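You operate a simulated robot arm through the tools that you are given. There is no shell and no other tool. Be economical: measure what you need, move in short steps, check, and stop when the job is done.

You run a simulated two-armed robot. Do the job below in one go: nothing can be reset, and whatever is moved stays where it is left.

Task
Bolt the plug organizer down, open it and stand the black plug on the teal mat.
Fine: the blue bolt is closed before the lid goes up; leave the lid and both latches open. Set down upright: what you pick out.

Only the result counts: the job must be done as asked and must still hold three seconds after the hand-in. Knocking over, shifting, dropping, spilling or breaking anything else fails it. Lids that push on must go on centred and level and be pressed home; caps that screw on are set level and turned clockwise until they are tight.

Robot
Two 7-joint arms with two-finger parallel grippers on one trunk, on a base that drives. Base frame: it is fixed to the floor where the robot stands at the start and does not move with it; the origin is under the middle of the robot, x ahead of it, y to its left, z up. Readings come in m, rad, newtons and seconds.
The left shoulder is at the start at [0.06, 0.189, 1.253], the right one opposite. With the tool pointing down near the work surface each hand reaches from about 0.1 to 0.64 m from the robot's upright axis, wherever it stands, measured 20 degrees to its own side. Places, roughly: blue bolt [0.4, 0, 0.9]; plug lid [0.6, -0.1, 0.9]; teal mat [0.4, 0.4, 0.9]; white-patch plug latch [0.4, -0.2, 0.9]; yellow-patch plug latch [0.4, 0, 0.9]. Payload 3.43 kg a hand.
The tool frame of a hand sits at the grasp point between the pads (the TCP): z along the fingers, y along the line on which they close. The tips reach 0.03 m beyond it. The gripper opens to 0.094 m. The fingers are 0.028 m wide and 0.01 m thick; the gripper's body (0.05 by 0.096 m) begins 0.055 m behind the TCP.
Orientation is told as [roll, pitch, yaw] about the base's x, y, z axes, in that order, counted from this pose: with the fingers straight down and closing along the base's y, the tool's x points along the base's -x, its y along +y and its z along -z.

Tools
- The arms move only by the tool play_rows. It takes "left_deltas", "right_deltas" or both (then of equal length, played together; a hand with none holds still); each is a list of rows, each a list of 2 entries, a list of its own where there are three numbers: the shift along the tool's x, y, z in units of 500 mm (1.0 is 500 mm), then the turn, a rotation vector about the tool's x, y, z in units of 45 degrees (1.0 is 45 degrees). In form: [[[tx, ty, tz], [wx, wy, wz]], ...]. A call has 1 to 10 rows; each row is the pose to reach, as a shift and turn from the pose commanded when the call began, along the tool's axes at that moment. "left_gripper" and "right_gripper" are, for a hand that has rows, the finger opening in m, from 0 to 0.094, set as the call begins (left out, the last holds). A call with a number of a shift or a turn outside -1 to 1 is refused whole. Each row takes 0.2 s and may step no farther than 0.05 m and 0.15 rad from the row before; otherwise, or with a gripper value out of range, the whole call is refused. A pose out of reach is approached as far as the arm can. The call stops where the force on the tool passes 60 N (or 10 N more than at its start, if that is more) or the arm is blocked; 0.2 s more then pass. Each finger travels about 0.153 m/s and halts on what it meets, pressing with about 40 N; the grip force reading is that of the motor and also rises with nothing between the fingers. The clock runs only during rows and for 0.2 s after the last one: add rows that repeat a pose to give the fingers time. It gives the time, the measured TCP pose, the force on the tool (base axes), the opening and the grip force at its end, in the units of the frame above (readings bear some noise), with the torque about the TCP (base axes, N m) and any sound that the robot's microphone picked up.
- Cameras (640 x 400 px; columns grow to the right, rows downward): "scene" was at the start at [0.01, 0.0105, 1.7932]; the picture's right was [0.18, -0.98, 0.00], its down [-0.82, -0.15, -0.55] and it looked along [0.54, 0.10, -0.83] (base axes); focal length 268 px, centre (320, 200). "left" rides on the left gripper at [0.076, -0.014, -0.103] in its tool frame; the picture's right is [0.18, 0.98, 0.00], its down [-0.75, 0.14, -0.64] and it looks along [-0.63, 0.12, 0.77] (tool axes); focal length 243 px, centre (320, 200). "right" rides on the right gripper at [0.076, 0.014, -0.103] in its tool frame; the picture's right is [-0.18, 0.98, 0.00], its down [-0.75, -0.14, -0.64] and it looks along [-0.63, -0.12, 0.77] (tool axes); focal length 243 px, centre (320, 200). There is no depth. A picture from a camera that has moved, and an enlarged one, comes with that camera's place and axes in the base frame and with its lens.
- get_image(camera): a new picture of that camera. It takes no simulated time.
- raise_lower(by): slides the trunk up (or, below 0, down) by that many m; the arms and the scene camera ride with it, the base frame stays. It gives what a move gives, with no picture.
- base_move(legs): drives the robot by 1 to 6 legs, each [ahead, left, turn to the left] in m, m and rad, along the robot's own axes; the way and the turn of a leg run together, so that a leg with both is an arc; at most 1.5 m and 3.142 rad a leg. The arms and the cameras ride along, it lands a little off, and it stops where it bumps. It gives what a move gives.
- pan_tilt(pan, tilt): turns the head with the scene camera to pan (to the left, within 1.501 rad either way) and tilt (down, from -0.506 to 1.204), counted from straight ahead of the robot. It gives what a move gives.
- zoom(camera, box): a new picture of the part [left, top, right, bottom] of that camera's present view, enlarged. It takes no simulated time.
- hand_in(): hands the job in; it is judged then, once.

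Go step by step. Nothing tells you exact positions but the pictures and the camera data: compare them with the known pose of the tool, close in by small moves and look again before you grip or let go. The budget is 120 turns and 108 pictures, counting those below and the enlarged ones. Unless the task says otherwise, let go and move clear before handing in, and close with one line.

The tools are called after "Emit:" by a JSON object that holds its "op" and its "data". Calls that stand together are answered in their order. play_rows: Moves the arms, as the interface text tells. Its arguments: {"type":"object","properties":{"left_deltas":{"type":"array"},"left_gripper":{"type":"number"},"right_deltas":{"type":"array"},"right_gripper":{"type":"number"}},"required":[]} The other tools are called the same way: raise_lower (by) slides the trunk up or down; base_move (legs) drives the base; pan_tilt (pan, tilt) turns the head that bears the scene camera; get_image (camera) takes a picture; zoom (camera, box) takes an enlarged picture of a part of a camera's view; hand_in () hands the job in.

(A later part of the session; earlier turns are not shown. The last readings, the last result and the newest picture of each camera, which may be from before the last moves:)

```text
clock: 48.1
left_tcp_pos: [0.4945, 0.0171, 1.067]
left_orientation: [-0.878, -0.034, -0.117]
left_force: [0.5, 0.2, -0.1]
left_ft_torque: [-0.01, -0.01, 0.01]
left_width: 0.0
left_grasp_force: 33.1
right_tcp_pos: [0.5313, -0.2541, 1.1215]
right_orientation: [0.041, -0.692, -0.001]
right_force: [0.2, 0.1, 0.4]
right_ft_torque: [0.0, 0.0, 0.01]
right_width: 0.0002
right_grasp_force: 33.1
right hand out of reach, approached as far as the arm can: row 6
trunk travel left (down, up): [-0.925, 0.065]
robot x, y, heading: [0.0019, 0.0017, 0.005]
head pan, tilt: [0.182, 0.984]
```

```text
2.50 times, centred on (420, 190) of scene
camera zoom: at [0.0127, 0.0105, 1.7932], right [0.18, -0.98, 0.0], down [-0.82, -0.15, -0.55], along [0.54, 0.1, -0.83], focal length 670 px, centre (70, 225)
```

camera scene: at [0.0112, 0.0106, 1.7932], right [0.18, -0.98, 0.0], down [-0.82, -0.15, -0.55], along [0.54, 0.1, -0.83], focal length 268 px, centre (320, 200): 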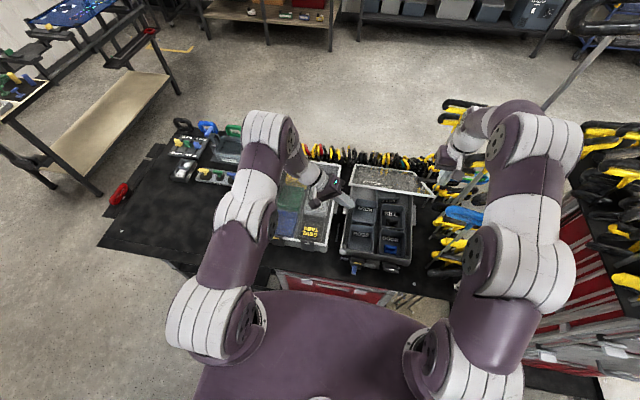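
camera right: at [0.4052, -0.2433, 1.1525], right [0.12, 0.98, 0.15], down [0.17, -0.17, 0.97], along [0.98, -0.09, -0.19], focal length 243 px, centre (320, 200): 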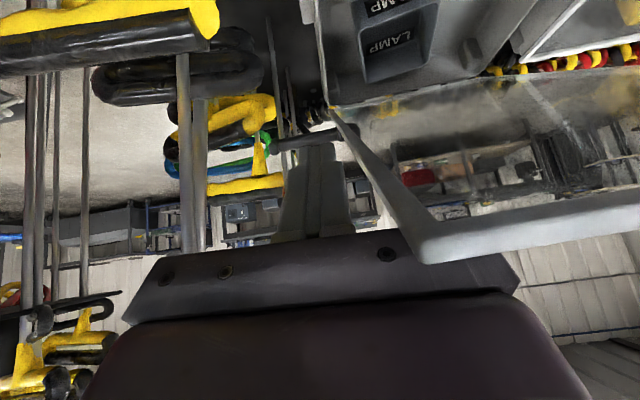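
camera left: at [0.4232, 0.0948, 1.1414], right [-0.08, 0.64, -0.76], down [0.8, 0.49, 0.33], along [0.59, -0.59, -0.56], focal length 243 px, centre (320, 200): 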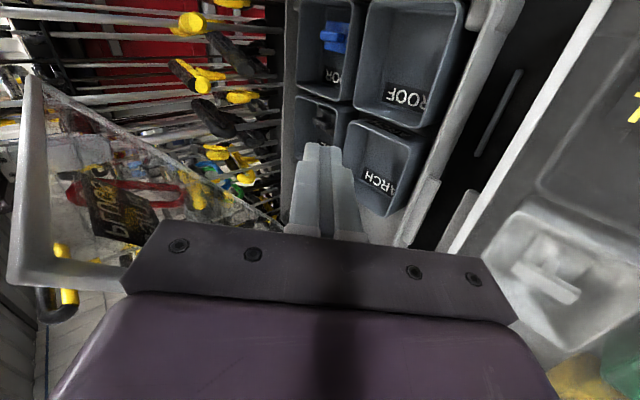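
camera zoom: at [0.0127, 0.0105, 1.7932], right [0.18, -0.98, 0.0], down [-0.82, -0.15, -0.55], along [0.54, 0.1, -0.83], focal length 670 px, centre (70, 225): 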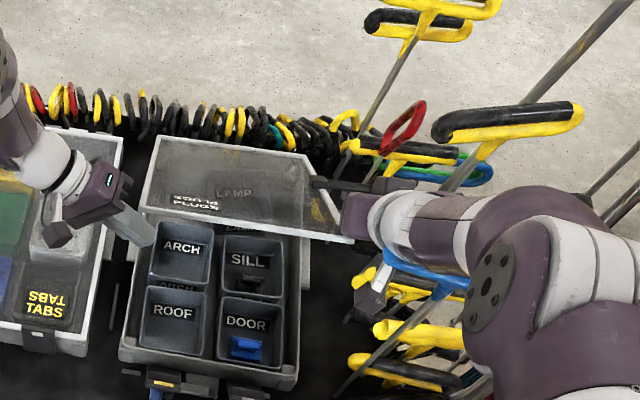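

Emit:
{"op": "play_rows", "data": {"right_deltas": [[[0.02, -0.02, 0.03], [0, 0, 0]], [[0.055, -0.02, 0.1], [0, 0, 0]], [[0.09, -0.02, 0.17], [0, 0, 0]], [[0.123, -0.02, 0.24], [0, 0, 0]]]}}

Emit:
{"op": "get_image", "data": {"camera": "right"}}

Emit:
{"op": "zoom", "data": {"camera": "scene", "box": [360, 140, 480, 240]}}

```text
clock: 48.9
left_tcp_pos: [0.4838, 0.0271, 1.0594]
left_orientation: [-0.874, -0.022, -0.117]
left_force: [-0.3, 6.0, -9.4]
left_ft_torque: [0.14, 0.09, 0.04]
left_width: 0.0002
left_grasp_force: 32.5
right_tcp_pos: [0.5628, -0.265, 1.0421]
right_orientation: [-0.005, -0.84, 0.008]
right_force: [-12.3, 23.3, 14.2]
right_ft_torque: [-1.06, 0.35, -2.71]
right_width: 0.0001
right_grasp_force: 32.5
right hand out of reach, approached as far as the arm can: row 1
trunk travel left (down, up): [-0.925, 0.065]
robot x, y, heading: [0.0002, -0.0003, 0.004]
head pan, tilt: [0.182, 0.984]
stopped in row 4 (right hand): the force on the tool passed its limit at 109 N (the readings are from after the stop); the commanded pose is now the measured one
```

```text
40 pictures are left
camera right: at [0.4348, -0.2511, 1.0545], right [0.12, 0.98, 0.13], down [0.03, -0.14, 0.99], along [0.99, -0.11, -0.04], focal length 243 px, centre (320, 200)
```

right: 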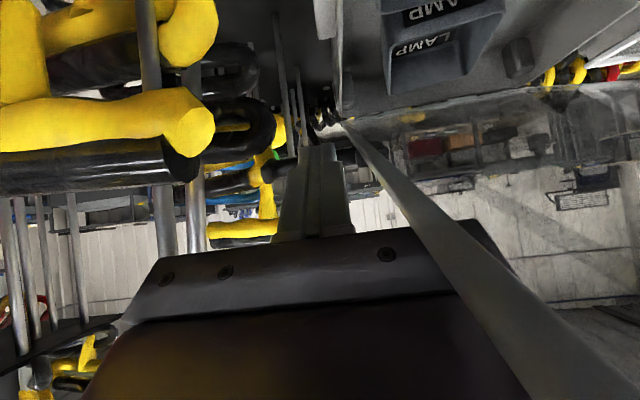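

```text
4.00 times, centred on (420, 190) of scene
camera zoom: at [0.0067, 0.0211, 1.7931], right [0.18, -0.98, 0.01], down [-0.82, -0.16, -0.55], along [0.55, 0.1, -0.83], focal length 1072 px, centre (-80, 240)
```

zoom: 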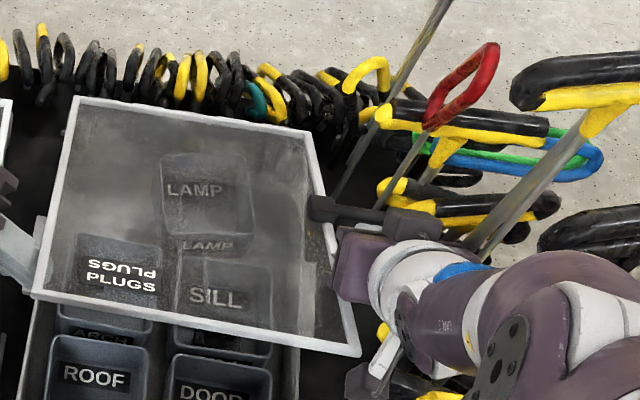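

The hand nudged the lid down against the left fingertips. I'll back straight out, then go under the lid from the front at y of about -0.16.

Emit:
{"op": "play_rows", "data": {"right_deltas": [[[0.049, -0.004, -0.055], [0, 0, 0]], [[0.098, -0.004, -0.109], [0, 0, 0]], [[0.147, -0.004, -0.164], [0, 0, 0]], [[0.17, 0.06, -0.144], [0, 0, 0]], [[0.19, 0.13, -0.125], [0, 0, 0]], [[0.19, 0.2, -0.125], [0, 0, 0]]]}}

Emit:
{"op": "get_image", "data": {"camera": "right"}}

Emit:
{"op": "get_image", "data": {"camera": "scene"}}

```text
clock: 49.3
left_tcp_pos: [0.4874, 0.0267, 1.0566]
left_orientation: [-0.872, -0.011, -0.115]
left_force: [3.1, 8.1, -4.3]
left_ft_torque: [0.1, 0.01, 0.19]
left_width: 0.0
left_grasp_force: 33.3
right_tcp_pos: [0.5519, -0.2618, 1.0447]
right_orientation: [-0.006, -0.855, 0.026]
right_force: [18.7, 34.2, -9.2]
right_ft_torque: [-1.23, 0.09, -2.24]
right_width: 0.0001
right_grasp_force: 32.9
trunk travel left (down, up): [-0.925, 0.065]
robot x, y, heading: [0.0002, 0.004, 0.008]
head pan, tilt: [0.182, 0.984]
stopped in row 1 (right hand): the force on the tool passed its limit at 73 N (the readings are from after the stop); the commanded pose is now the measured one
```

```text
38 pictures are left
camera right: at [0.4224, -0.2516, 1.0552], right [0.1, 0.99, 0.14], down [0.01, -0.14, 0.99], along [0.99, -0.1, -0.03], focal length 243 px, centre (320, 200)
```

right: 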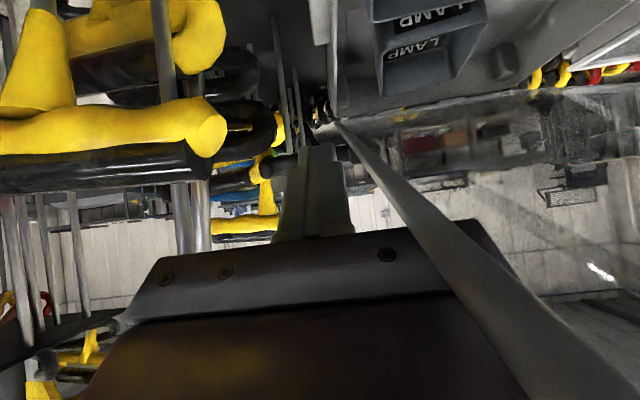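

```text
37 pictures are left
camera scene: at [0.0155, 0.0186, 1.7927], right [0.19, -0.98, 0.0], down [-0.82, -0.16, -0.55], along [0.54, 0.1, -0.84], focal length 268 px, centre (320, 200)
```

scene: 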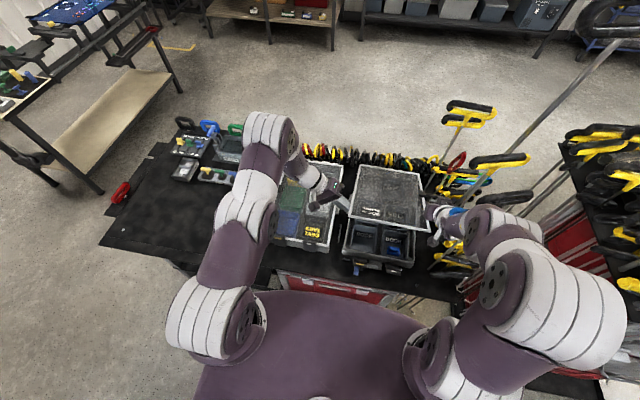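

The right arm is wedged beside the clamps, so I'll back it straight up the way it came.

Emit:
{"op": "play_rows", "data": {"right_deltas": [[[-0.026, 0, -0.031], [0, 0, 0]], [[-0.053, 0, -0.061], [0, 0, 0]], [[-0.08, 0, -0.092], [0, 0, 0]], [[-0.106, 0, -0.122], [0, 0, 0]]]}}

Emit:
{"op": "get_image", "data": {"camera": "scene"}}

```text
clock: 50.3
left_tcp_pos: [0.4873, 0.0261, 1.0581]
left_orientation: [-0.875, -0.013, -0.118]
left_force: [3.7, 8.2, -3.1]
left_ft_torque: [0.11, 0.04, 0.16]
left_width: 0.0
left_grasp_force: 33.1
right_tcp_pos: [0.5391, -0.2637, 1.126]
right_orientation: [-0.01, -0.853, 0.024]
right_force: [3.0, 31.1, -13.8]
right_ft_torque: [-0.92, -1.18, -2.77]
right_width: 0.0001
right_grasp_force: 33.2
trunk travel left (down, up): [-0.925, 0.065]
robot x, y, heading: [-0.001, 0.0018, 0.007]
head pan, tilt: [0.182, 0.984]
```

```text
36 pictures are left
camera scene: at [0.0151, 0.0223, 1.7931], right [0.19, -0.98, 0.01], down [-0.82, -0.16, -0.55], along [0.54, 0.1, -0.84], focal length 268 px, centre (320, 200)
```

scene: 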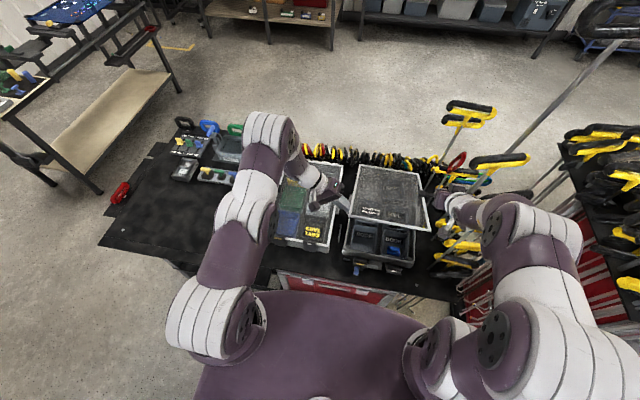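

Emit:
{"op": "play_rows", "data": {"right_deltas": [[[-0.04, 0.0, -0.05], [0, 0, 0]], [[-0.05, 0.04, -0.07], [0, 0.15, 0]], [[-0.05, 0.06, -0.09], [0, 0.3, 0]], [[-0.05, 0.08, -0.12], [0, 0.48, 0]], [[-0.05, 0.08, -0.15], [0, 0.66, 0]], [[-0.05, 0.08, -0.18], [0, 0.84, 0]], [[-0.05, 0.08, -0.18], [0, 1.0, 0]]]}}

Emit:
{"op": "get_image", "data": {"camera": "scene"}}

```text
clock: 51.9
left_tcp_pos: [0.4842, 0.0241, 1.0587]
left_orientation: [-0.873, -0.014, -0.118]
left_force: [-0.4, 17.3, -4.0]
left_ft_torque: [0.08, 0.03, 0.16]
left_width: 0.0
left_grasp_force: 33.1
right_tcp_pos: [0.4836, -0.2274, 1.2034]
right_orientation: [-0.004, -0.068, 0.013]
right_force: [0.2, -0.1, 0.4]
right_ft_torque: [-0.04, 0.02, 0.01]
right_width: 0.0002
right_grasp_force: 33.1
right hand out of reach, approached as far as the arm can: row 5
trunk travel left (down, up): [-0.925, 0.065]
robot x, y, heading: [-0.0001, 0.0024, 0.002]
head pan, tilt: [0.182, 0.984]
```

```text
35 pictures are left
camera scene: at [0.0125, 0.0172, 1.7932], right [0.19, -0.98, 0.0], down [-0.82, -0.16, -0.55], along [0.54, 0.1, -0.83], focal length 268 px, centre (320, 200)
```

scene: 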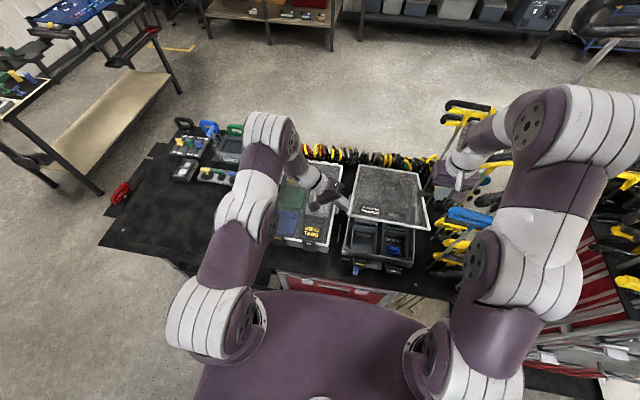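

The right hand is free. I'll place it in front of the lid's front edge with a slight forward tilt and push along the arc, since the hinge friction holds each step.

Emit:
{"op": "play_rows", "data": {"right_deltas": [[[0.09, 0, 0], [0, 0, 0]], [[0.17, 0, 0], [0, 0, 0]], [[0.21, 0.06, 0.02], [0, -0.1, 0]], [[0.21, 0.12, 0.08], [0, -0.22, 0]], [[0.21, 0.16, 0.14], [0, -0.34, 0]], [[0.21, 0.17, 0.16], [0, -0.45, 0]]]}}

Emit:
{"op": "get_image", "data": {"camera": "right"}}

Emit:
{"op": "zoom", "data": {"camera": "scene", "box": [300, 120, 480, 280]}}

```text
clock: 53.3
left_tcp_pos: [0.4855, 0.0225, 1.0586]
left_orientation: [-0.872, -0.014, -0.119]
left_force: [1.1, 8.1, -4.6]
left_ft_torque: [0.01, 0.03, 0.11]
left_width: 0.0
left_grasp_force: 33.2
right_tcp_pos: [0.3841, -0.1532, 1.122]
right_orientation: [-0.015, -0.369, 0.016]
right_force: [0.6, 1.0, 0.9]
right_ft_torque: [-0.03, 0.01, 0.02]
right_width: 0.0
right_grasp_force: 32.8
right hand out of reach, approached as far as the arm can: row 6
trunk travel left (down, up): [-0.925, 0.065]
robot x, y, heading: [0.0001, 0.0014, 0.007]
head pan, tilt: [0.182, 0.984]
```

```text
34 pictures are left
camera right: at [0.2757, -0.1387, 1.1908], right [0.16, 0.99, 0.05], down [0.47, -0.12, 0.87], along [0.87, -0.11, -0.48], focal length 243 px, centre (320, 200)
```

right: 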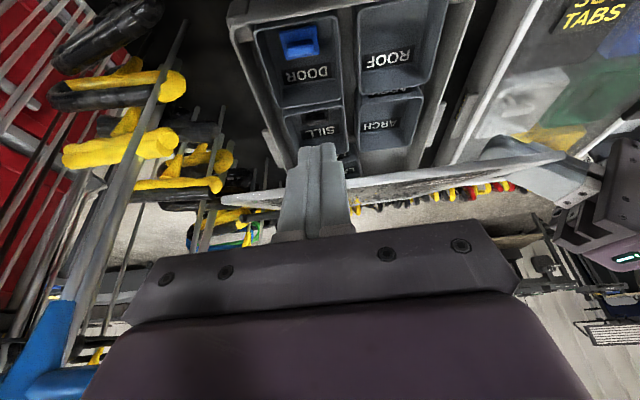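

```text
2.50 times, centred on (390, 200) of scene
camera zoom: at [0.012, 0.0146, 1.7932], right [0.19, -0.98, 0.0], down [-0.82, -0.16, -0.55], along [0.54, 0.1, -0.83], focal length 670 px, centre (145, 200)
```

zoom: 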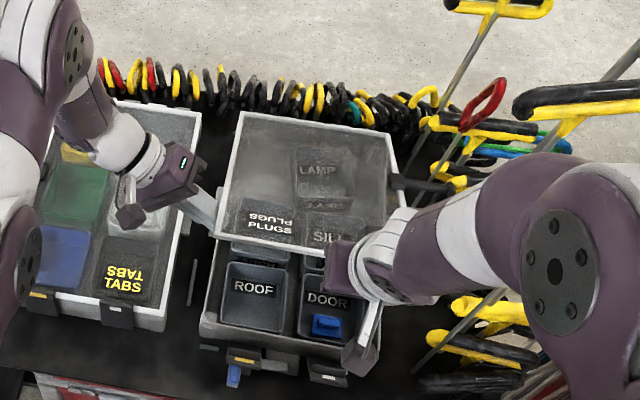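

Emit:
{"op": "play_rows", "data": {"right_deltas": [[[0.04, 0, 0.049], [0, 0, 0]], [[0.081, 0, 0.098], [0, 0, 0]], [[0.013, 0, 0.124], [0, 0, 0]], [[-0.033, 0, 0.142], [0, 0, 0]], [[-0.087, 0, 0.109], [0, 0, 0]], [[-0.139, 0, 0.062], [0, 0, 0]], [[-0.202, 0, 0.031], [0, 0, 0]], [[-0.267, 0, 0.003], [0, 0, 0]], [[-0.32, 0, -0.022], [0, 0, 0]]]}}

Emit:
{"op": "get_image", "data": {"camera": "right"}}

Emit:
{"op": "zoom", "data": {"camera": "scene", "box": [300, 120, 480, 280]}}

```text
clock: 55.3
left_tcp_pos: [0.4845, 0.0207, 1.0611]
left_orientation: [-0.869, -0.017, -0.119]
left_force: [0.4, 0.2, 0.6]
left_ft_torque: [0.0, 0.01, -0.03]
left_width: 0.0
left_grasp_force: 33.4
right_tcp_pos: [0.5309, -0.1524, 1.1894]
right_orientation: [-0.013, -0.366, 0.012]
right_force: [-2.2, -0.1, -1.7]
right_ft_torque: [0.07, -0.05, -0.02]
right_width: 0.0
right_grasp_force: 32.8
right hand out of reach, approached as far as the arm can: row 8
trunk travel left (down, up): [-0.925, 0.065]
robot x, y, heading: [-0.0006, 0.0007, 0.005]
head pan, tilt: [0.182, 0.984]
```

```text
32 pictures are left
camera right: at [0.4213, -0.1382, 1.2578], right [0.16, 0.99, 0.05], down [0.47, -0.13, 0.87], along [0.87, -0.12, -0.49], focal length 243 px, centre (320, 200)
```

right: 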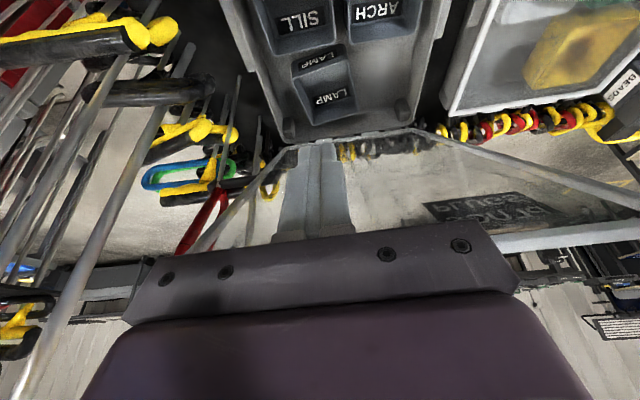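

```text
2.50 times, centred on (390, 200) of scene
camera zoom: at [0.0097, 0.0117, 1.7932], right [0.19, -0.98, 0.0], down [-0.82, -0.15, -0.55], along [0.54, 0.1, -0.83], focal length 670 px, centre (145, 200)
```

zoom: 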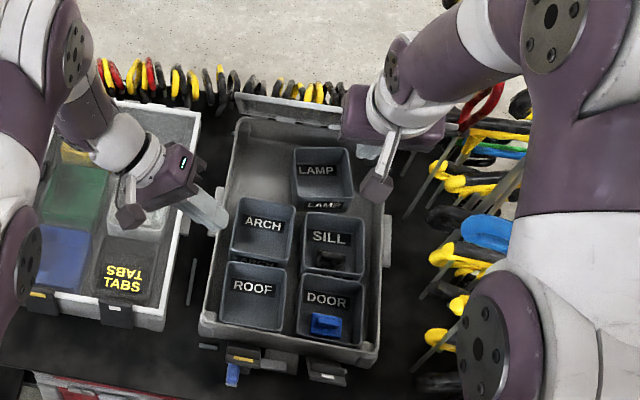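

The lid is now about 52° up and the black plug is visible in SILL. I'll tilt further forward and keep pushing.

Emit:
{"op": "play_rows", "data": {"right_deltas": [[[-0.018, 0, 0.007], [0, -0.16, 0]], [[-0.037, 0, 0.014], [0, -0.33, 0]], [[-0.056, 0, 0.021], [0, -0.5, 0]], [[-0.075, 0, 0.029], [0, -0.67, 0]], [[-0.093, 0, 0.036], [0, -0.84, 0]], [[-0.112, 0, 0.043], [0, -1.0, 0]]]}}

Emit:
{"op": "get_image", "data": {"camera": "scene"}}

```text
clock: 56.7
left_tcp_pos: [0.4842, 0.0213, 1.059]
left_orientation: [-0.869, -0.015, -0.118]
left_force: [-0.1, 0.8, 0.0]
left_ft_torque: [0.0, -0.01, 0.0]
left_width: 0.0003
left_grasp_force: 33.1
right_tcp_pos: [0.59, -0.1369, 1.1931]
right_orientation: [-0.039, -1.155, 0.039]
right_force: [0.6, 0.2, 0.7]
right_ft_torque: [0.01, -0.01, 0.01]
right_width: 0.0001
right_grasp_force: 33.1
right hand out of reach, approached as far as the arm can: row 2, 4, 5, 6
trunk travel left (down, up): [-0.925, 0.065]
robot x, y, heading: [0.0005, 0.0003, 0.002]
head pan, tilt: [0.182, 0.984]
```

```text
30 pictures are left
camera scene: at [0.0092, 0.0136, 1.7933], right [0.19, -0.98, 0.0], down [-0.82, -0.16, -0.55], along [0.54, 0.1, -0.83], focal length 268 px, centre (320, 200)
```

scene: 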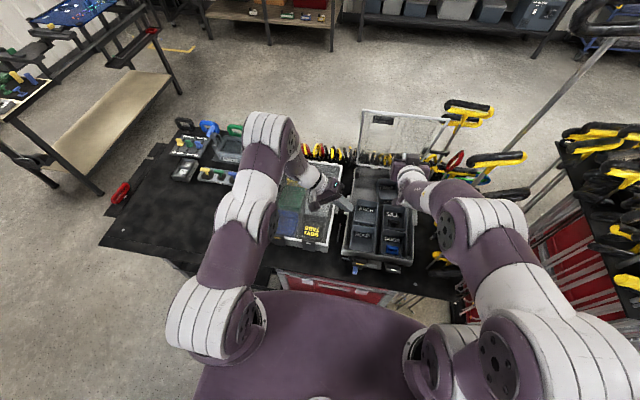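

The lid is about 74° up. One more gentle forward push should bring it to or past vertical.

Emit:
{"op": "play_rows", "data": {"right_deltas": [[[-0.017, 0, 0.04], [0, 0, 0]], [[-0.035, 0, 0.079], [0, 0, 0]], [[-0.052, 0, 0.119], [0, 0, 0]], [[-0.07, 0, 0.159], [0, 0, 0]], [[-0.087, 0, 0.198], [0, 0, 0]], [[-0.105, 0, 0.238], [0, 0, 0]]]}}

Emit:
{"op": "get_image", "data": {"camera": "scene"}}

```text
clock: 58.1
left_tcp_pos: [0.4842, 0.0216, 1.0584]
left_orientation: [-0.869, -0.014, -0.12]
left_force: [-1.2, 0.3, 0.3]
left_ft_torque: [-0.01, -0.01, 0.0]
left_width: 0.0
left_grasp_force: 33.2
right_tcp_pos: [0.7225, -0.1385, 1.1931]
right_orientation: [-0.03, -1.153, 0.038]
right_force: [-1.1, 0.2, 0.5]
right_ft_torque: [-0.04, -0.01, 0.02]
right_width: 0.0
right_grasp_force: 33.2
trunk travel left (down, up): [-0.925, 0.065]
robot x, y, heading: [-0.0, 0.0016, 0.006]
head pan, tilt: [0.182, 0.984]
```

```text
29 pictures are left
camera scene: at [0.0118, 0.012, 1.7932], right [0.19, -0.98, 0.0], down [-0.82, -0.15, -0.55], along [0.54, 0.1, -0.83], focal length 268 px, centre (320, 200)
```

scene: 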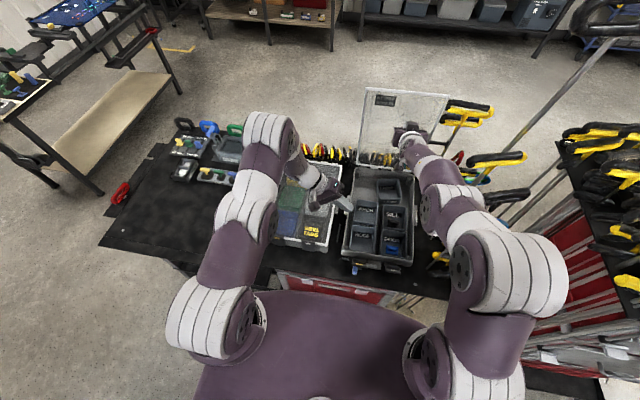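

Emit:
{"op": "play_rows", "data": {"right_deltas": [[[-0.013, 0, 0.03], [0, 0, 0]], [[-0.027, 0, 0.061], [0, 0, 0]], [[-0.04, 0, 0.092], [0, 0, 0]], [[-0.04, 0, 0.092], [0, 0, 0]]]}}

Emit:
{"op": "play_rows", "data": {"right_deltas": [[[0.02, 0, -0.06], [0, 0, 0]], [[0.04, 0, -0.14], [0, 0, 0]], [[0.06, 0, -0.22], [0, 0, 0]], [[0.07, -0.02, -0.3], [0, 0, 0]], [[0.07, -0.04, -0.38], [0, 0, 0]], [[0.07, -0.06, -0.46], [0, 0, 0]]]}}

Emit:
{"op": "get_image", "data": {"camera": "scene"}}

```text
clock: 59.1
left_tcp_pos: [0.4838, 0.0215, 1.0591]
left_orientation: [-0.87, -0.015, -0.117]
left_force: [-0.9, 0.3, 0.2]
left_ft_torque: [0.01, 0.02, 0.0]
left_width: 0.0
left_grasp_force: 33.0
right_tcp_pos: [0.7713, -0.1375, 1.193]
right_orientation: [-0.029, -1.153, 0.036]
right_force: [0.4, 0.3, 0.4]
right_ft_torque: [0.02, -0.04, 0.03]
right_width: 0.0
right_grasp_force: 33.2
trunk travel left (down, up): [-0.925, 0.065]
robot x, y, heading: [0.0027, 0.0028, 0.006]
head pan, tilt: [0.182, 0.984]
```

```text
clock: 60.5
left_tcp_pos: [0.4858, 0.0214, 1.0579]
left_orientation: [-0.869, -0.013, -0.119]
left_force: [0.3, 0.4, 0.1]
left_ft_torque: [-0.01, 0.01, 0.0]
left_width: 0.0
left_grasp_force: 33.0
right_tcp_pos: [0.5632, -0.1462, 1.2384]
right_orientation: [-0.035, -1.151, 0.034]
right_force: [0.2, 0.3, 0.6]
right_ft_torque: [-0.02, 0.01, -0.02]
right_width: 0.0001
right_grasp_force: 32.9
right hand out of reach, approached as far as the arm can: row 3, 5, 6
trunk travel left (down, up): [-0.925, 0.065]
robot x, y, heading: [0.0005, 0.0001, 0.001]
head pan, tilt: [0.182, 0.984]
```

```text
28 pictures are left
camera scene: at [0.0126, 0.0123, 1.7932], right [0.19, -0.98, 0.0], down [-0.82, -0.16, -0.55], along [0.54, 0.1, -0.83], focal length 268 px, centre (320, 200)
```

scene: 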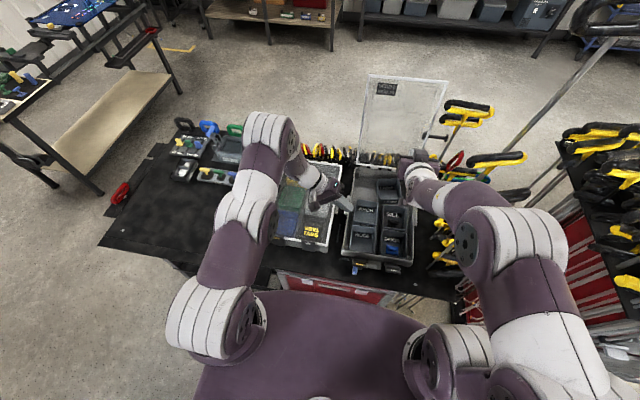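

The lid now stands open past vertical. I'll retract the left hand and bring the right hand upright over the tray to view the plug in SILL.

Emit:
{"op": "play_rows", "data": {"left_deltas": [[[0, 0, -0.08], [0, 0, 0]], [[0, 0, -0.16], [0, 0, 0]], [[0, 0, -0.24], [-0.17, 0, 0]], [[0, 0, -0.32], [-0.34, 0, 0]], [[0, 0, -0.4], [-0.51, 0, 0]], [[0, 0, -0.4], [-0.68, 0, 0]], [[0, 0, -0.4], [-0.85, 0, 0]], [[0, 0, -0.4], [-1.0, 0, 0]]], "right_deltas": [[[0, 0, -0.03], [0, 0.13, 0]], [[0, 0, -0.06], [0, 0.26, 0]], [[0, 0, -0.09], [0, 0.39, 0]], [[0, 0, -0.12], [0, 0.52, 0]], [[0, 0, -0.134], [0, 0.65, 0]], [[0, 0, -0.134], [0, 0.78, 0]], [[0, 0, -0.134], [0, 0.9, 0]], [[0, 0, -0.134], [0, 1.0, 0]]], "left_gripper": 0.094}}

Emit:
{"op": "play_rows", "data": {"right_deltas": [[[0.05, -0.01, 0.064], [0, 0.1, 0]], [[0.1, -0.02, 0.128], [0, 0.2, 0]], [[0.14, -0.03, 0.192], [0, 0.3, 0]], [[0.18, -0.04, 0.256], [0, 0.4, 0]], [[0.23, -0.05, 0.32], [0, 0.46, 0]]], "right_gripper": 0.094}}

Emit:
{"op": "get_image", "data": {"camera": "right"}}

```text
clock: 62.3
left_tcp_pos: [0.5018, 0.1719, 1.1885]
left_orientation: [-0.081, -0.015, -0.119]
left_force: [0.3, -0.3, 0.2]
left_ft_torque: [0.01, 0.0, -0.01]
left_width: 0.0939
left_grasp_force: 0.1
left hand out of reach, approached as far as the arm can: row 1, 2, 3
right_tcp_pos: [0.5011, -0.1486, 1.2634]
right_orientation: [-0.012, -0.364, 0.016]
right_force: [0.2, 0.3, 0.3]
right_ft_torque: [0.0, 0.04, 0.01]
right_width: 0.0
right_grasp_force: 32.9
right hand out of reach, approached as far as the arm can: row 6, 7
trunk travel left (down, up): [-0.925, 0.065]
robot x, y, heading: [0.0002, 0.0015, 0.005]
head pan, tilt: [0.182, 0.984]
```

```text
clock: 63.5
left_tcp_pos: [0.5016, 0.174, 1.1875]
left_orientation: [-0.083, -0.015, -0.117]
left_force: [0.1, 0.9, -0.1]
left_ft_torque: [-0.03, 0.01, -0.03]
left_width: 0.0939
left_grasp_force: 0.0
right_tcp_pos: [0.4522, -0.1758, 1.073]
right_orientation: [-0.012, -0.005, 0.007]
right_force: [0.8, -1.0, -0.9]
right_ft_torque: [-0.01, 0.01, 0.01]
right_width: 0.0942
right_grasp_force: 0.1
trunk travel left (down, up): [-0.925, 0.065]
robot x, y, heading: [0.0037, 0.0009, 0.003]
head pan, tilt: [0.182, 0.984]
```

```text
27 pictures are left
camera right: at [0.3744, -0.1614, 1.1755], right [0.17, 0.98, -0.01], down [0.75, -0.13, 0.65], along [0.64, -0.12, -0.76], focal length 243 px, centre (320, 200)
```

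right: 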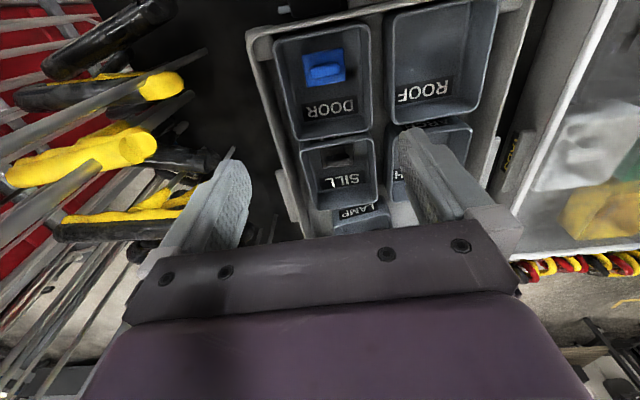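

Emit:
{"op": "zoom", "data": {"camera": "right", "box": [260, 20, 420, 240]}}

```text
1.82 times, centred on (340, 130) of right
camera zoom: at [0.3744, -0.1614, 1.1755], right [0.17, 0.98, -0.01], down [0.75, -0.13, 0.65], along [0.64, -0.12, -0.76], focal length 441 px, centre (284, 327)
```

zoom: 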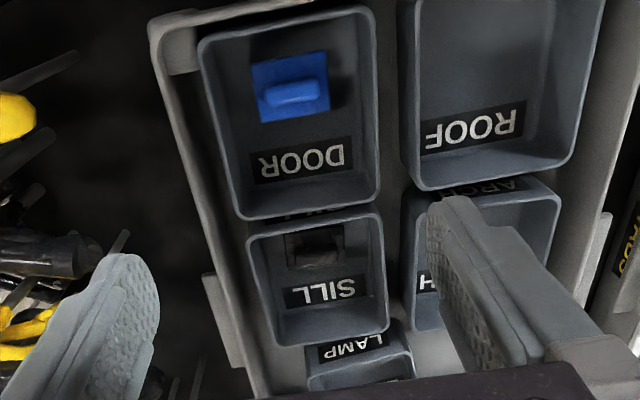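

The black plug is a square base with a fin on top, at about [0.537, -0.169, 0.905] in SILL. I'll hover the right hand over it with a 5 cm opening.

Emit:
{"op": "play_rows", "data": {"right_deltas": [[[-0.057, 0.005, 0.049], [0.015, 0, 0]], [[-0.113, 0.011, 0.097], [0.015, 0, 0]], [[-0.17, 0.016, 0.146], [0.015, 0, 0.009]]], "right_gripper": 0.05}}

Emit:
{"op": "zoom", "data": {"camera": "right", "box": [240, 60, 400, 200]}}

```text
clock: 64.3
left_tcp_pos: [0.5029, 0.1734, 1.1879]
left_orientation: [-0.083, -0.016, -0.118]
left_force: [-0.7, 0.4, 0.4]
left_ft_torque: [0.03, 0.04, -0.02]
left_width: 0.0939
left_grasp_force: 0.1
right_tcp_pos: [0.5378, -0.1674, 1.0021]
right_orientation: [-0.023, -0.007, 0.001]
right_force: [-0.3, -1.0, 0.5]
right_ft_torque: [-0.02, -0.02, 0.02]
right_width: 0.0499
right_grasp_force: 0.0
trunk travel left (down, up): [-0.925, 0.065]
robot x, y, heading: [0.0015, 0.0032, 0.007]
head pan, tilt: [0.182, 0.984]
```

```text
2.86 times, centred on (320, 130) of right
camera zoom: at [0.4607, -0.1516, 1.1037], right [0.18, 0.98, -0.02], down [0.75, -0.12, 0.65], along [0.64, -0.13, -0.76], focal length 693 px, centre (320, 400)
```

zoom: 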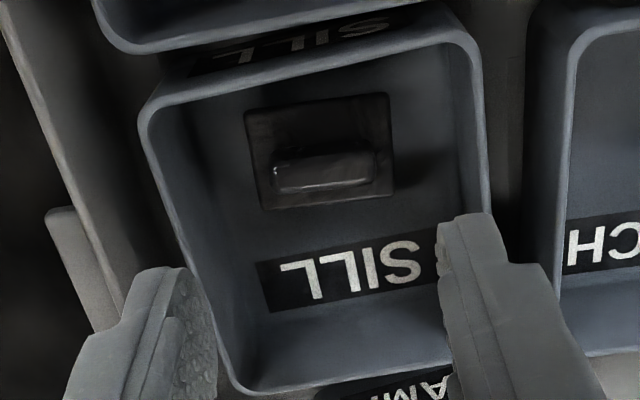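

Emit:
{"op": "play_rows", "data": {"right_deltas": [[[-0.006, -0.003, 0.04], [-0.029, 0, 0]], [[-0.006, -0.003, 0.1], [-0.029, 0, 0]], [[-0.006, -0.003, 0.156], [-0.029, 0, 0]]], "right_gripper": 0.058}}

Emit:
{"op": "get_image", "data": {"camera": "right"}}

```text
clock: 65.1
left_tcp_pos: [0.5006, 0.1742, 1.1894]
left_orientation: [-0.082, -0.014, -0.119]
left_force: [0.1, 0.0, -0.8]
left_ft_torque: [0.01, -0.01, 0.0]
left_width: 0.0939
left_grasp_force: 0.1
right_tcp_pos: [0.5421, -0.1703, 0.9228]
right_orientation: [0.0, -0.01, 0.001]
right_force: [0.2, 0.1, -0.5]
right_ft_torque: [0.01, -0.02, 0.02]
right_width: 0.0579
right_grasp_force: 0.1
trunk travel left (down, up): [-0.925, 0.065]
robot x, y, heading: [0.0001, 0.0004, 0.003]
head pan, tilt: [0.182, 0.984]
```

```text
24 pictures are left
camera right: at [0.4644, -0.1565, 1.0259], right [0.18, 0.98, 0.0], down [0.75, -0.14, 0.65], along [0.64, -0.12, -0.76], focal length 243 px, centre (320, 200)
```

right: 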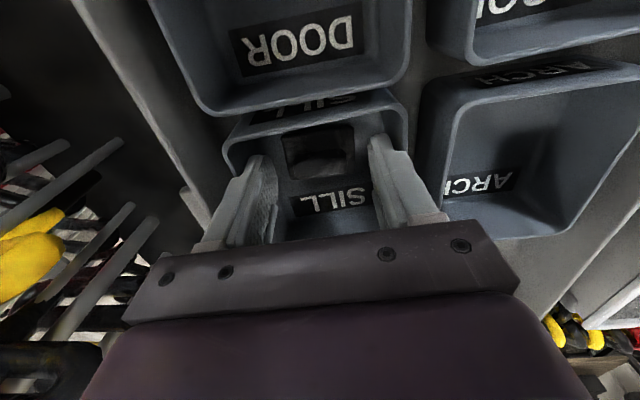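

The fingers straddle the plug without touching it, so I'll close on it.

Emit:
{"op": "play_rows", "data": {"right_deltas": [[[0, 0, 0], [0, 0, 0]], [[0, 0, 0], [0, 0, 0]], [[0, 0, 0], [0, 0, 0]]], "right_gripper": 0.0}}

Emit:
{"op": "zoom", "data": {"camera": "right", "box": [220, 80, 420, 220]}}

```text
clock: 65.9
left_tcp_pos: [0.5023, 0.1733, 1.1883]
left_orientation: [-0.084, -0.014, -0.118]
left_force: [0.7, 1.3, 0.7]
left_ft_torque: [0.0, 0.0, 0.01]
left_width: 0.0942
left_grasp_force: 0.0
right_tcp_pos: [0.5418, -0.1703, 0.9239]
right_orientation: [0.0, -0.006, 0.002]
right_force: [-0.6, 0.0, 0.1]
right_ft_torque: [-0.02, -0.02, -0.04]
right_width: 0.0371
right_grasp_force: 40.0
trunk travel left (down, up): [-0.925, 0.065]
robot x, y, heading: [-0.0008, -0.0001, 0.005]
head pan, tilt: [0.182, 0.984]
```

```text
2.86 times, centred on (320, 150) of right
camera zoom: at [0.464, -0.1564, 1.026], right [0.18, 0.98, 0.0], down [0.75, -0.14, 0.65], along [0.64, -0.12, -0.76], focal length 693 px, centre (320, 343)
```

zoom: 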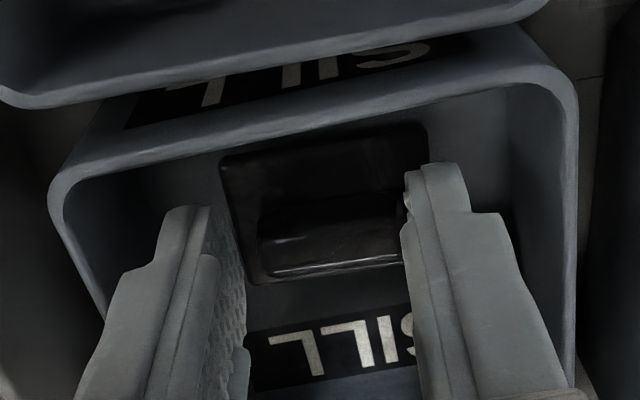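

I have a grip at 37 mm. I'll lift straight up and check.

Emit:
{"op": "play_rows", "data": {"right_deltas": [[[0, 0, -0.03], [0, 0, 0]], [[0, 0, -0.08], [0, 0, 0]], [[0, 0, -0.15], [0, 0, 0]], [[0, 0, -0.23], [0, 0, 0]], [[0, 0, -0.31], [0, 0, 0]]]}}

Emit:
{"op": "zoom", "data": {"camera": "right", "box": [220, 80, 420, 220]}}

```text
clock: 67.1
left_tcp_pos: [0.5001, 0.174, 1.1888]
left_orientation: [-0.083, -0.015, -0.118]
left_force: [-0.4, -0.2, 0.3]
left_ft_torque: [-0.01, 0.03, 0.0]
left_width: 0.0941
left_grasp_force: 0.1
right_tcp_pos: [0.5404, -0.1708, 1.0792]
right_orientation: [0.0, -0.008, 0.0]
right_force: [-0.2, -0.2, -1.5]
right_ft_torque: [0.02, -0.03, -0.05]
right_width: 0.0304
right_grasp_force: 40.1
trunk travel left (down, up): [-0.925, 0.065]
robot x, y, heading: [-0.0017, 0.0037, 0.007]
head pan, tilt: [0.182, 0.984]
```

```text
2.86 times, centred on (320, 150) of right
camera zoom: at [0.4615, -0.1575, 1.1823], right [0.18, 0.98, 0.0], down [0.75, -0.14, 0.65], along [0.64, -0.12, -0.76], focal length 693 px, centre (320, 343)
```

zoom: 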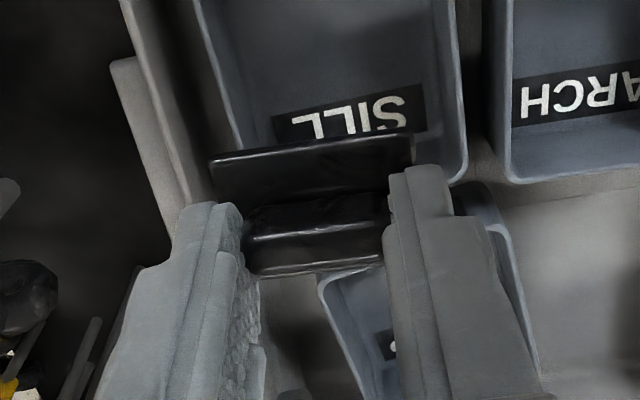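

The grip width fell to 30 mm, so the plug may have turned in the fingers. I'll look closer.

Emit:
{"op": "zoom", "data": {"camera": "right", "box": [270, 110, 370, 190]}}

Emit:
{"op": "zoom", "data": {"camera": "left", "box": [0, 60, 240, 260]}}

```text
5.00 times, centred on (320, 150) of right
camera zoom: at [0.4615, -0.1575, 1.1823], right [0.18, 0.98, 0.0], down [0.75, -0.14, 0.65], along [0.64, -0.12, -0.76], focal length 1213 px, centre (320, 450)
```

zoom: 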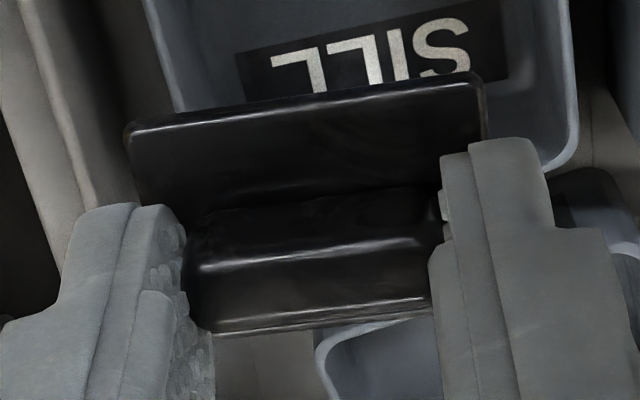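

```text
2.00 times, centred on (120, 160) of left
camera zoom: at [0.4223, 0.1772, 1.2912], right [-0.07, 0.99, -0.08], down [0.76, 0.1, 0.64], along [0.64, -0.02, -0.76], focal length 485 px, centre (720, 280)
```

zoom: 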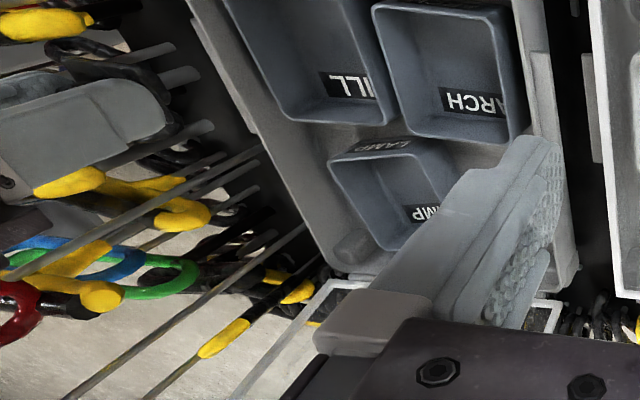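

The plug hangs essentially upright in the grip. I'll raise and retract both hands, then strafe the robot left to bring the right arm to the teal mat.

Emit:
{"op": "play_rows", "data": {"right_deltas": [[[0, 0, -0.07], [0, 0, 0]], [[0.06, 0.01, -0.12], [0, 0, 0]], [[0.12, 0.03, -0.15], [0, 0, 0]], [[0.18, 0.05, -0.15], [0, 0, 0]], [[0.24, 0.06, -0.15], [0, 0, 0]]], "left_deltas": [[[0.05, 0.05, -0.04], [0, 0, 0]], [[0.1, 0.1, -0.08], [-0.05, 0, -0.05]], [[0.16, 0.15, -0.1], [-0.1, 0, -0.1]], [[0.22, 0.2, -0.1], [-0.1, 0, -0.15]], [[0.28, 0.22, -0.1], [-0.1, 0, -0.15]]]}}

Emit:
{"op": "base_move", "data": {"legs": [[0, 0.42, 0]]}}

Emit:
{"op": "get_image", "data": {"camera": "right"}}

Emit:
{"op": "get_image", "data": {"camera": "scene"}}

```text
clock: 68.3
left_tcp_pos: [0.3695, 0.3019, 1.2247]
left_orientation: [-0.007, -0.013, -0.002]
left_force: [-0.5, -0.4, 0.8]
left_ft_torque: [0.0, 0.0, 0.02]
left_width: 0.0938
left_grasp_force: 0.2
right_tcp_pos: [0.4152, -0.1408, 1.1509]
right_orientation: [-0.001, -0.011, 0.002]
right_force: [-0.4, 0.0, -0.7]
right_ft_torque: [-0.02, -0.03, 0.0]
right_width: 0.0308
right_grasp_force: 40.3
trunk travel left (down, up): [-0.925, 0.065]
robot x, y, heading: [-0.002, 0.0026, 0.001]
head pan, tilt: [0.182, 0.984]
```

```text
clock: 70.9
left_tcp_pos: [0.3679, 0.7191, 1.2253]
left_orientation: [-0.005, -0.008, 0.001]
left_force: [0.5, -0.2, -0.5]
left_ft_torque: [-0.01, -0.04, 0.0]
left_width: 0.094
left_grasp_force: 0.0
right_tcp_pos: [0.4162, 0.2785, 1.1509]
right_orientation: [0.001, -0.007, 0.005]
right_force: [0.1, -0.4, -0.5]
right_ft_torque: [0.04, 0.0, 0.04]
right_width: 0.0306
right_grasp_force: 40.1
trunk travel left (down, up): [-0.925, 0.065]
robot x, y, heading: [-0.007, 0.4185, 0.005]
head pan, tilt: [0.182, 0.984]
```

```text
19 pictures are left
camera right: at [0.3376, 0.2911, 1.2528], right [0.18, 0.98, 0.0], down [0.75, -0.14, 0.65], along [0.64, -0.11, -0.76], focal length 243 px, centre (320, 200)
```

right: 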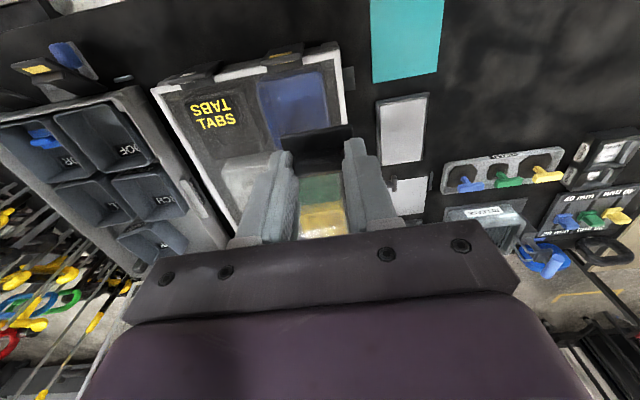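

```text
18 pictures are left
camera scene: at [0.0076, 0.4278, 1.7932], right [0.19, -0.98, 0.0], down [-0.82, -0.16, -0.55], along [0.54, 0.11, -0.83], focal length 268 px, centre (320, 200)
```

scene: 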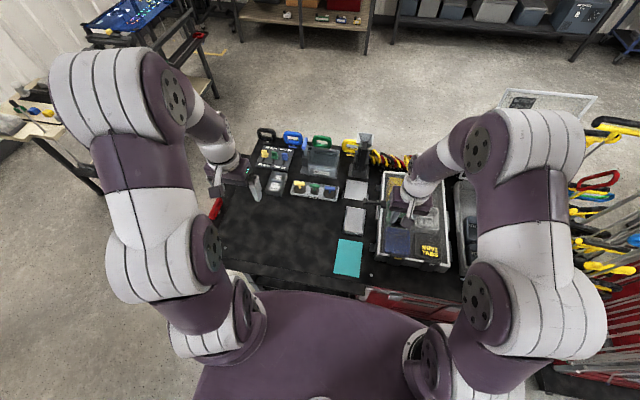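

The mat spans about x 0.32–0.45 and y 0.35–0.45. I'll bring the plug above its centre.

Emit:
{"op": "play_rows", "data": {"right_deltas": [[[0.014, 0.08, 0], [0, 0, 0]], [[0.028, 0.16, 0.02], [0, 0, 0]], [[0.042, 0.22, 0.08], [0, 0, 0]], [[0.042, 0.243, 0.16], [0, 0, 0]], [[0.042, 0.243, 0.24], [0, 0, 0]], [[0.042, 0.243, 0.3], [0, 0, 0]]]}}

Emit:
{"op": "get_image", "data": {"camera": "right"}}

```text
clock: 72.3
left_tcp_pos: [0.3694, 0.7203, 1.2251]
left_orientation: [-0.007, -0.008, 0.002]
left_force: [0.3, -0.1, -0.3]
left_ft_torque: [0.01, 0.03, -0.01]
left_width: 0.094
left_grasp_force: 0.1
right_tcp_pos: [0.3933, 0.3993, 0.9994]
right_orientation: [0.001, -0.007, 0.003]
right_force: [-0.4, 0.0, 0.0]
right_ft_torque: [0.0, -0.01, 0.02]
right_width: 0.0304
right_grasp_force: 40.0
trunk travel left (down, up): [-0.925, 0.065]
robot x, y, heading: [0.0009, 0.4183, 0.01]
head pan, tilt: [0.182, 0.984]
```

```text
17 pictures are left
camera right: at [0.3159, 0.4128, 1.1022], right [0.18, 0.98, 0.0], down [0.75, -0.14, 0.65], along [0.64, -0.12, -0.76], focal length 243 px, centre (320, 200)
```

right: 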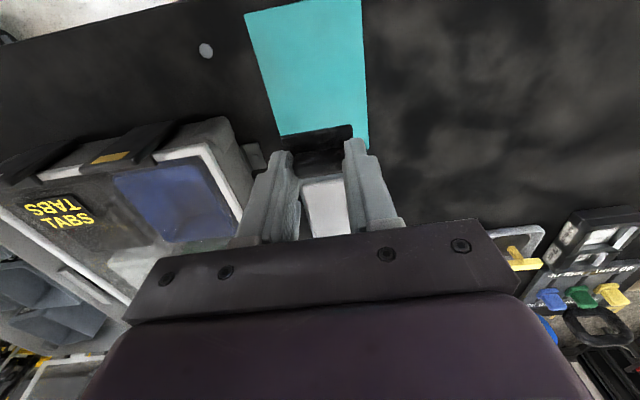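

Emit:
{"op": "play_rows", "data": {"right_deltas": [[[0.016, 0, 0.06], [0, 0, 0]], [[0.016, 0, 0.12], [0, 0, 0]], [[0.016, 0, 0.15], [0, 0, 0]]]}}

Emit:
{"op": "zoom", "data": {"camera": "right", "box": [220, 60, 420, 200]}}

```text
clock: 73.1
left_tcp_pos: [0.3692, 0.7202, 1.2247]
left_orientation: [-0.005, -0.01, 0.001]
left_force: [-0.4, 0.6, -0.6]
left_ft_torque: [0.01, 0.02, 0.01]
left_width: 0.0942
left_grasp_force: 0.0
right_tcp_pos: [0.3871, 0.4014, 0.9273]
right_orientation: [-0.001, -0.008, 0.007]
right_force: [0.2, 0.1, -0.8]
right_ft_torque: [0.03, -0.02, -0.02]
right_width: 0.0307
right_grasp_force: 39.9
trunk travel left (down, up): [-0.925, 0.065]
robot x, y, heading: [0.0017, 0.4186, 0.01]
head pan, tilt: [0.182, 0.984]
```

```text
2.86 times, centred on (320, 130) of right
camera zoom: at [0.3089, 0.414, 1.0292], right [0.18, 0.98, 0.0], down [0.75, -0.14, 0.65], along [0.64, -0.12, -0.76], focal length 693 px, centre (320, 400)
```

zoom: 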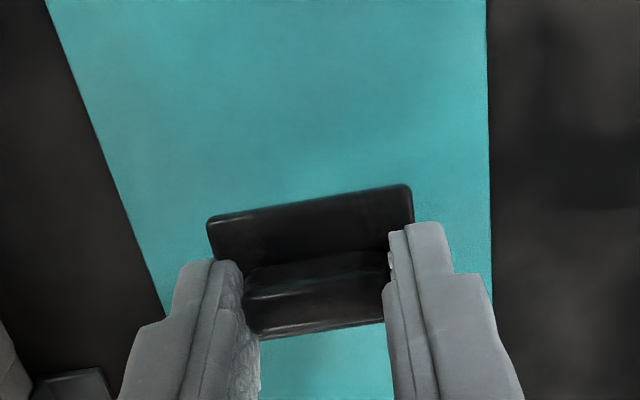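

Emit:
{"op": "play_rows", "data": {"right_deltas": [[[0, 0, 0.008], [0, 0, 0]], [[0, 0, 0.016], [0, 0, 0]], [[0, 0, 0.024], [0, 0, 0]]]}}

```text
clock: 73.9
left_tcp_pos: [0.3688, 0.7201, 1.2251]
left_orientation: [-0.005, -0.01, 0.002]
left_force: [0.4, -0.4, -1.1]
left_ft_torque: [0.04, 0.0, 0.03]
left_width: 0.0937
left_grasp_force: 0.0
right_tcp_pos: [0.388, 0.4004, 0.9146]
right_orientation: [0.001, -0.006, 0.006]
right_force: [0.5, 0.5, -0.8]
right_ft_torque: [0.02, 0.0, 0.02]
right_width: 0.0303
right_grasp_force: 39.6
trunk travel left (down, up): [-0.925, 0.065]
robot x, y, heading: [0.0015, 0.4183, 0.008]
head pan, tilt: [0.182, 0.984]
```

Emit:
{"op": "play_rows", "data": {"right_deltas": [[[0, 0, 0.006], [0, 0, 0]], [[0, 0, 0.012], [0, 0, 0]]]}}

Emit:
{"op": "zoom", "data": {"camera": "right", "box": [260, 100, 380, 190]}}

```text
clock: 74.5
left_tcp_pos: [0.3661, 0.7196, 1.227]
left_orientation: [-0.004, -0.012, 0.0]
left_force: [1.9, -0.3, 0.2]
left_ft_torque: [0.02, 0.01, 0.02]
left_width: 0.0938
left_grasp_force: 0.0
right_tcp_pos: [0.387, 0.4001, 0.9103]
right_orientation: [0.001, -0.014, 0.005]
right_force: [-0.8, -2.2, 35.7]
right_ft_torque: [-0.26, 0.39, 0.02]
right_width: 0.0305
right_grasp_force: 40.1
trunk travel left (down, up): [-0.925, 0.065]
robot x, y, heading: [-0.0034, 0.421, 0.005]
head pan, tilt: [0.182, 0.984]
```

```text
4.44 times, centred on (320, 145) of right
camera zoom: at [0.3084, 0.4137, 1.0126], right [0.18, 0.98, 0.0], down [0.74, -0.14, 0.65], along [0.64, -0.11, -0.76], focal length 1078 px, centre (320, 444)
```

zoom: 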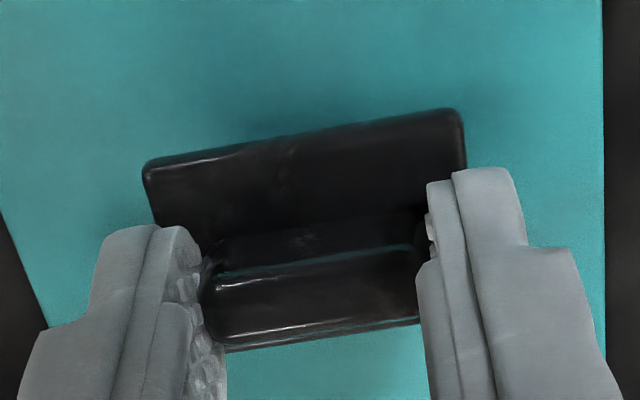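

The plug touches the mat. I'll ease the pressure, open the fingers and lift away.

Emit:
{"op": "play_rows", "data": {"right_deltas": [[[0, 0, -0.003], [0, 0, 0]], [[0, 0, -0.003], [0, 0, 0]]]}}

Emit:
{"op": "play_rows", "data": {"right_deltas": [[[0, 0, 0], [0, 0, 0]], [[0, 0, 0], [0, 0, 0]], [[0, 0, 0], [0, 0, 0]]], "right_gripper": 0.06}}

Emit:
{"op": "zoom", "data": {"camera": "right", "box": [260, 100, 380, 190]}}

```text
clock: 75.1
left_tcp_pos: [0.3677, 0.7215, 1.2263]
left_orientation: [-0.007, -0.012, 0.0]
left_force: [-0.1, -0.6, 0.5]
left_ft_torque: [-0.01, 0.0, 0.03]
left_width: 0.0938
left_grasp_force: 0.2
right_tcp_pos: [0.3874, 0.4004, 0.9109]
right_orientation: [-0.001, -0.012, 0.006]
right_force: [2.9, 1.7, 33.3]
right_ft_torque: [0.02, 0.19, -0.01]
right_width: 0.0305
right_grasp_force: 40.4
trunk travel left (down, up): [-0.925, 0.065]
robot x, y, heading: [-0.0045, 0.4201, 0.009]
head pan, tilt: [0.182, 0.984]
```

```text
clock: 75.9
left_tcp_pos: [0.3693, 0.721, 1.2265]
left_orientation: [-0.005, -0.012, 0.002]
left_force: [-0.6, 0.1, 0.9]
left_ft_torque: [0.01, 0.0, -0.01]
left_width: 0.0939
left_grasp_force: 0.1
right_tcp_pos: [0.3873, 0.3983, 0.9094]
right_orientation: [-0.001, -0.008, 0.005]
right_force: [-0.5, 0.0, -0.5]
right_ft_torque: [-0.01, 0.02, -0.03]
right_width: 0.06
right_grasp_force: 0.0
trunk travel left (down, up): [-0.925, 0.065]
robot x, y, heading: [-0.0013, 0.4204, 0.015]
head pan, tilt: [0.182, 0.984]
```

```text
4.44 times, centred on (320, 145) of right
camera zoom: at [0.309, 0.4131, 1.0114], right [0.18, 0.98, 0.0], down [0.75, -0.14, 0.65], along [0.64, -0.12, -0.76], focal length 1078 px, centre (320, 444)
```

zoom: 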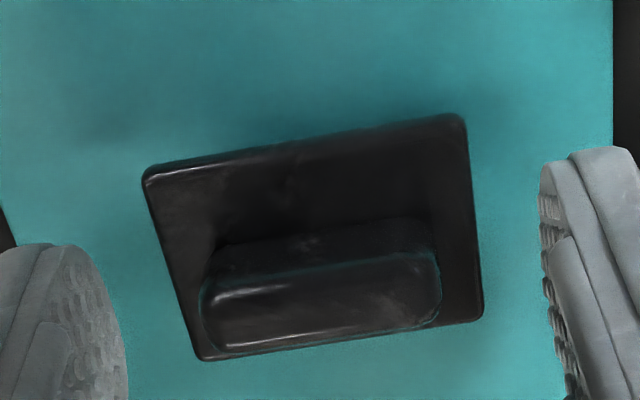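

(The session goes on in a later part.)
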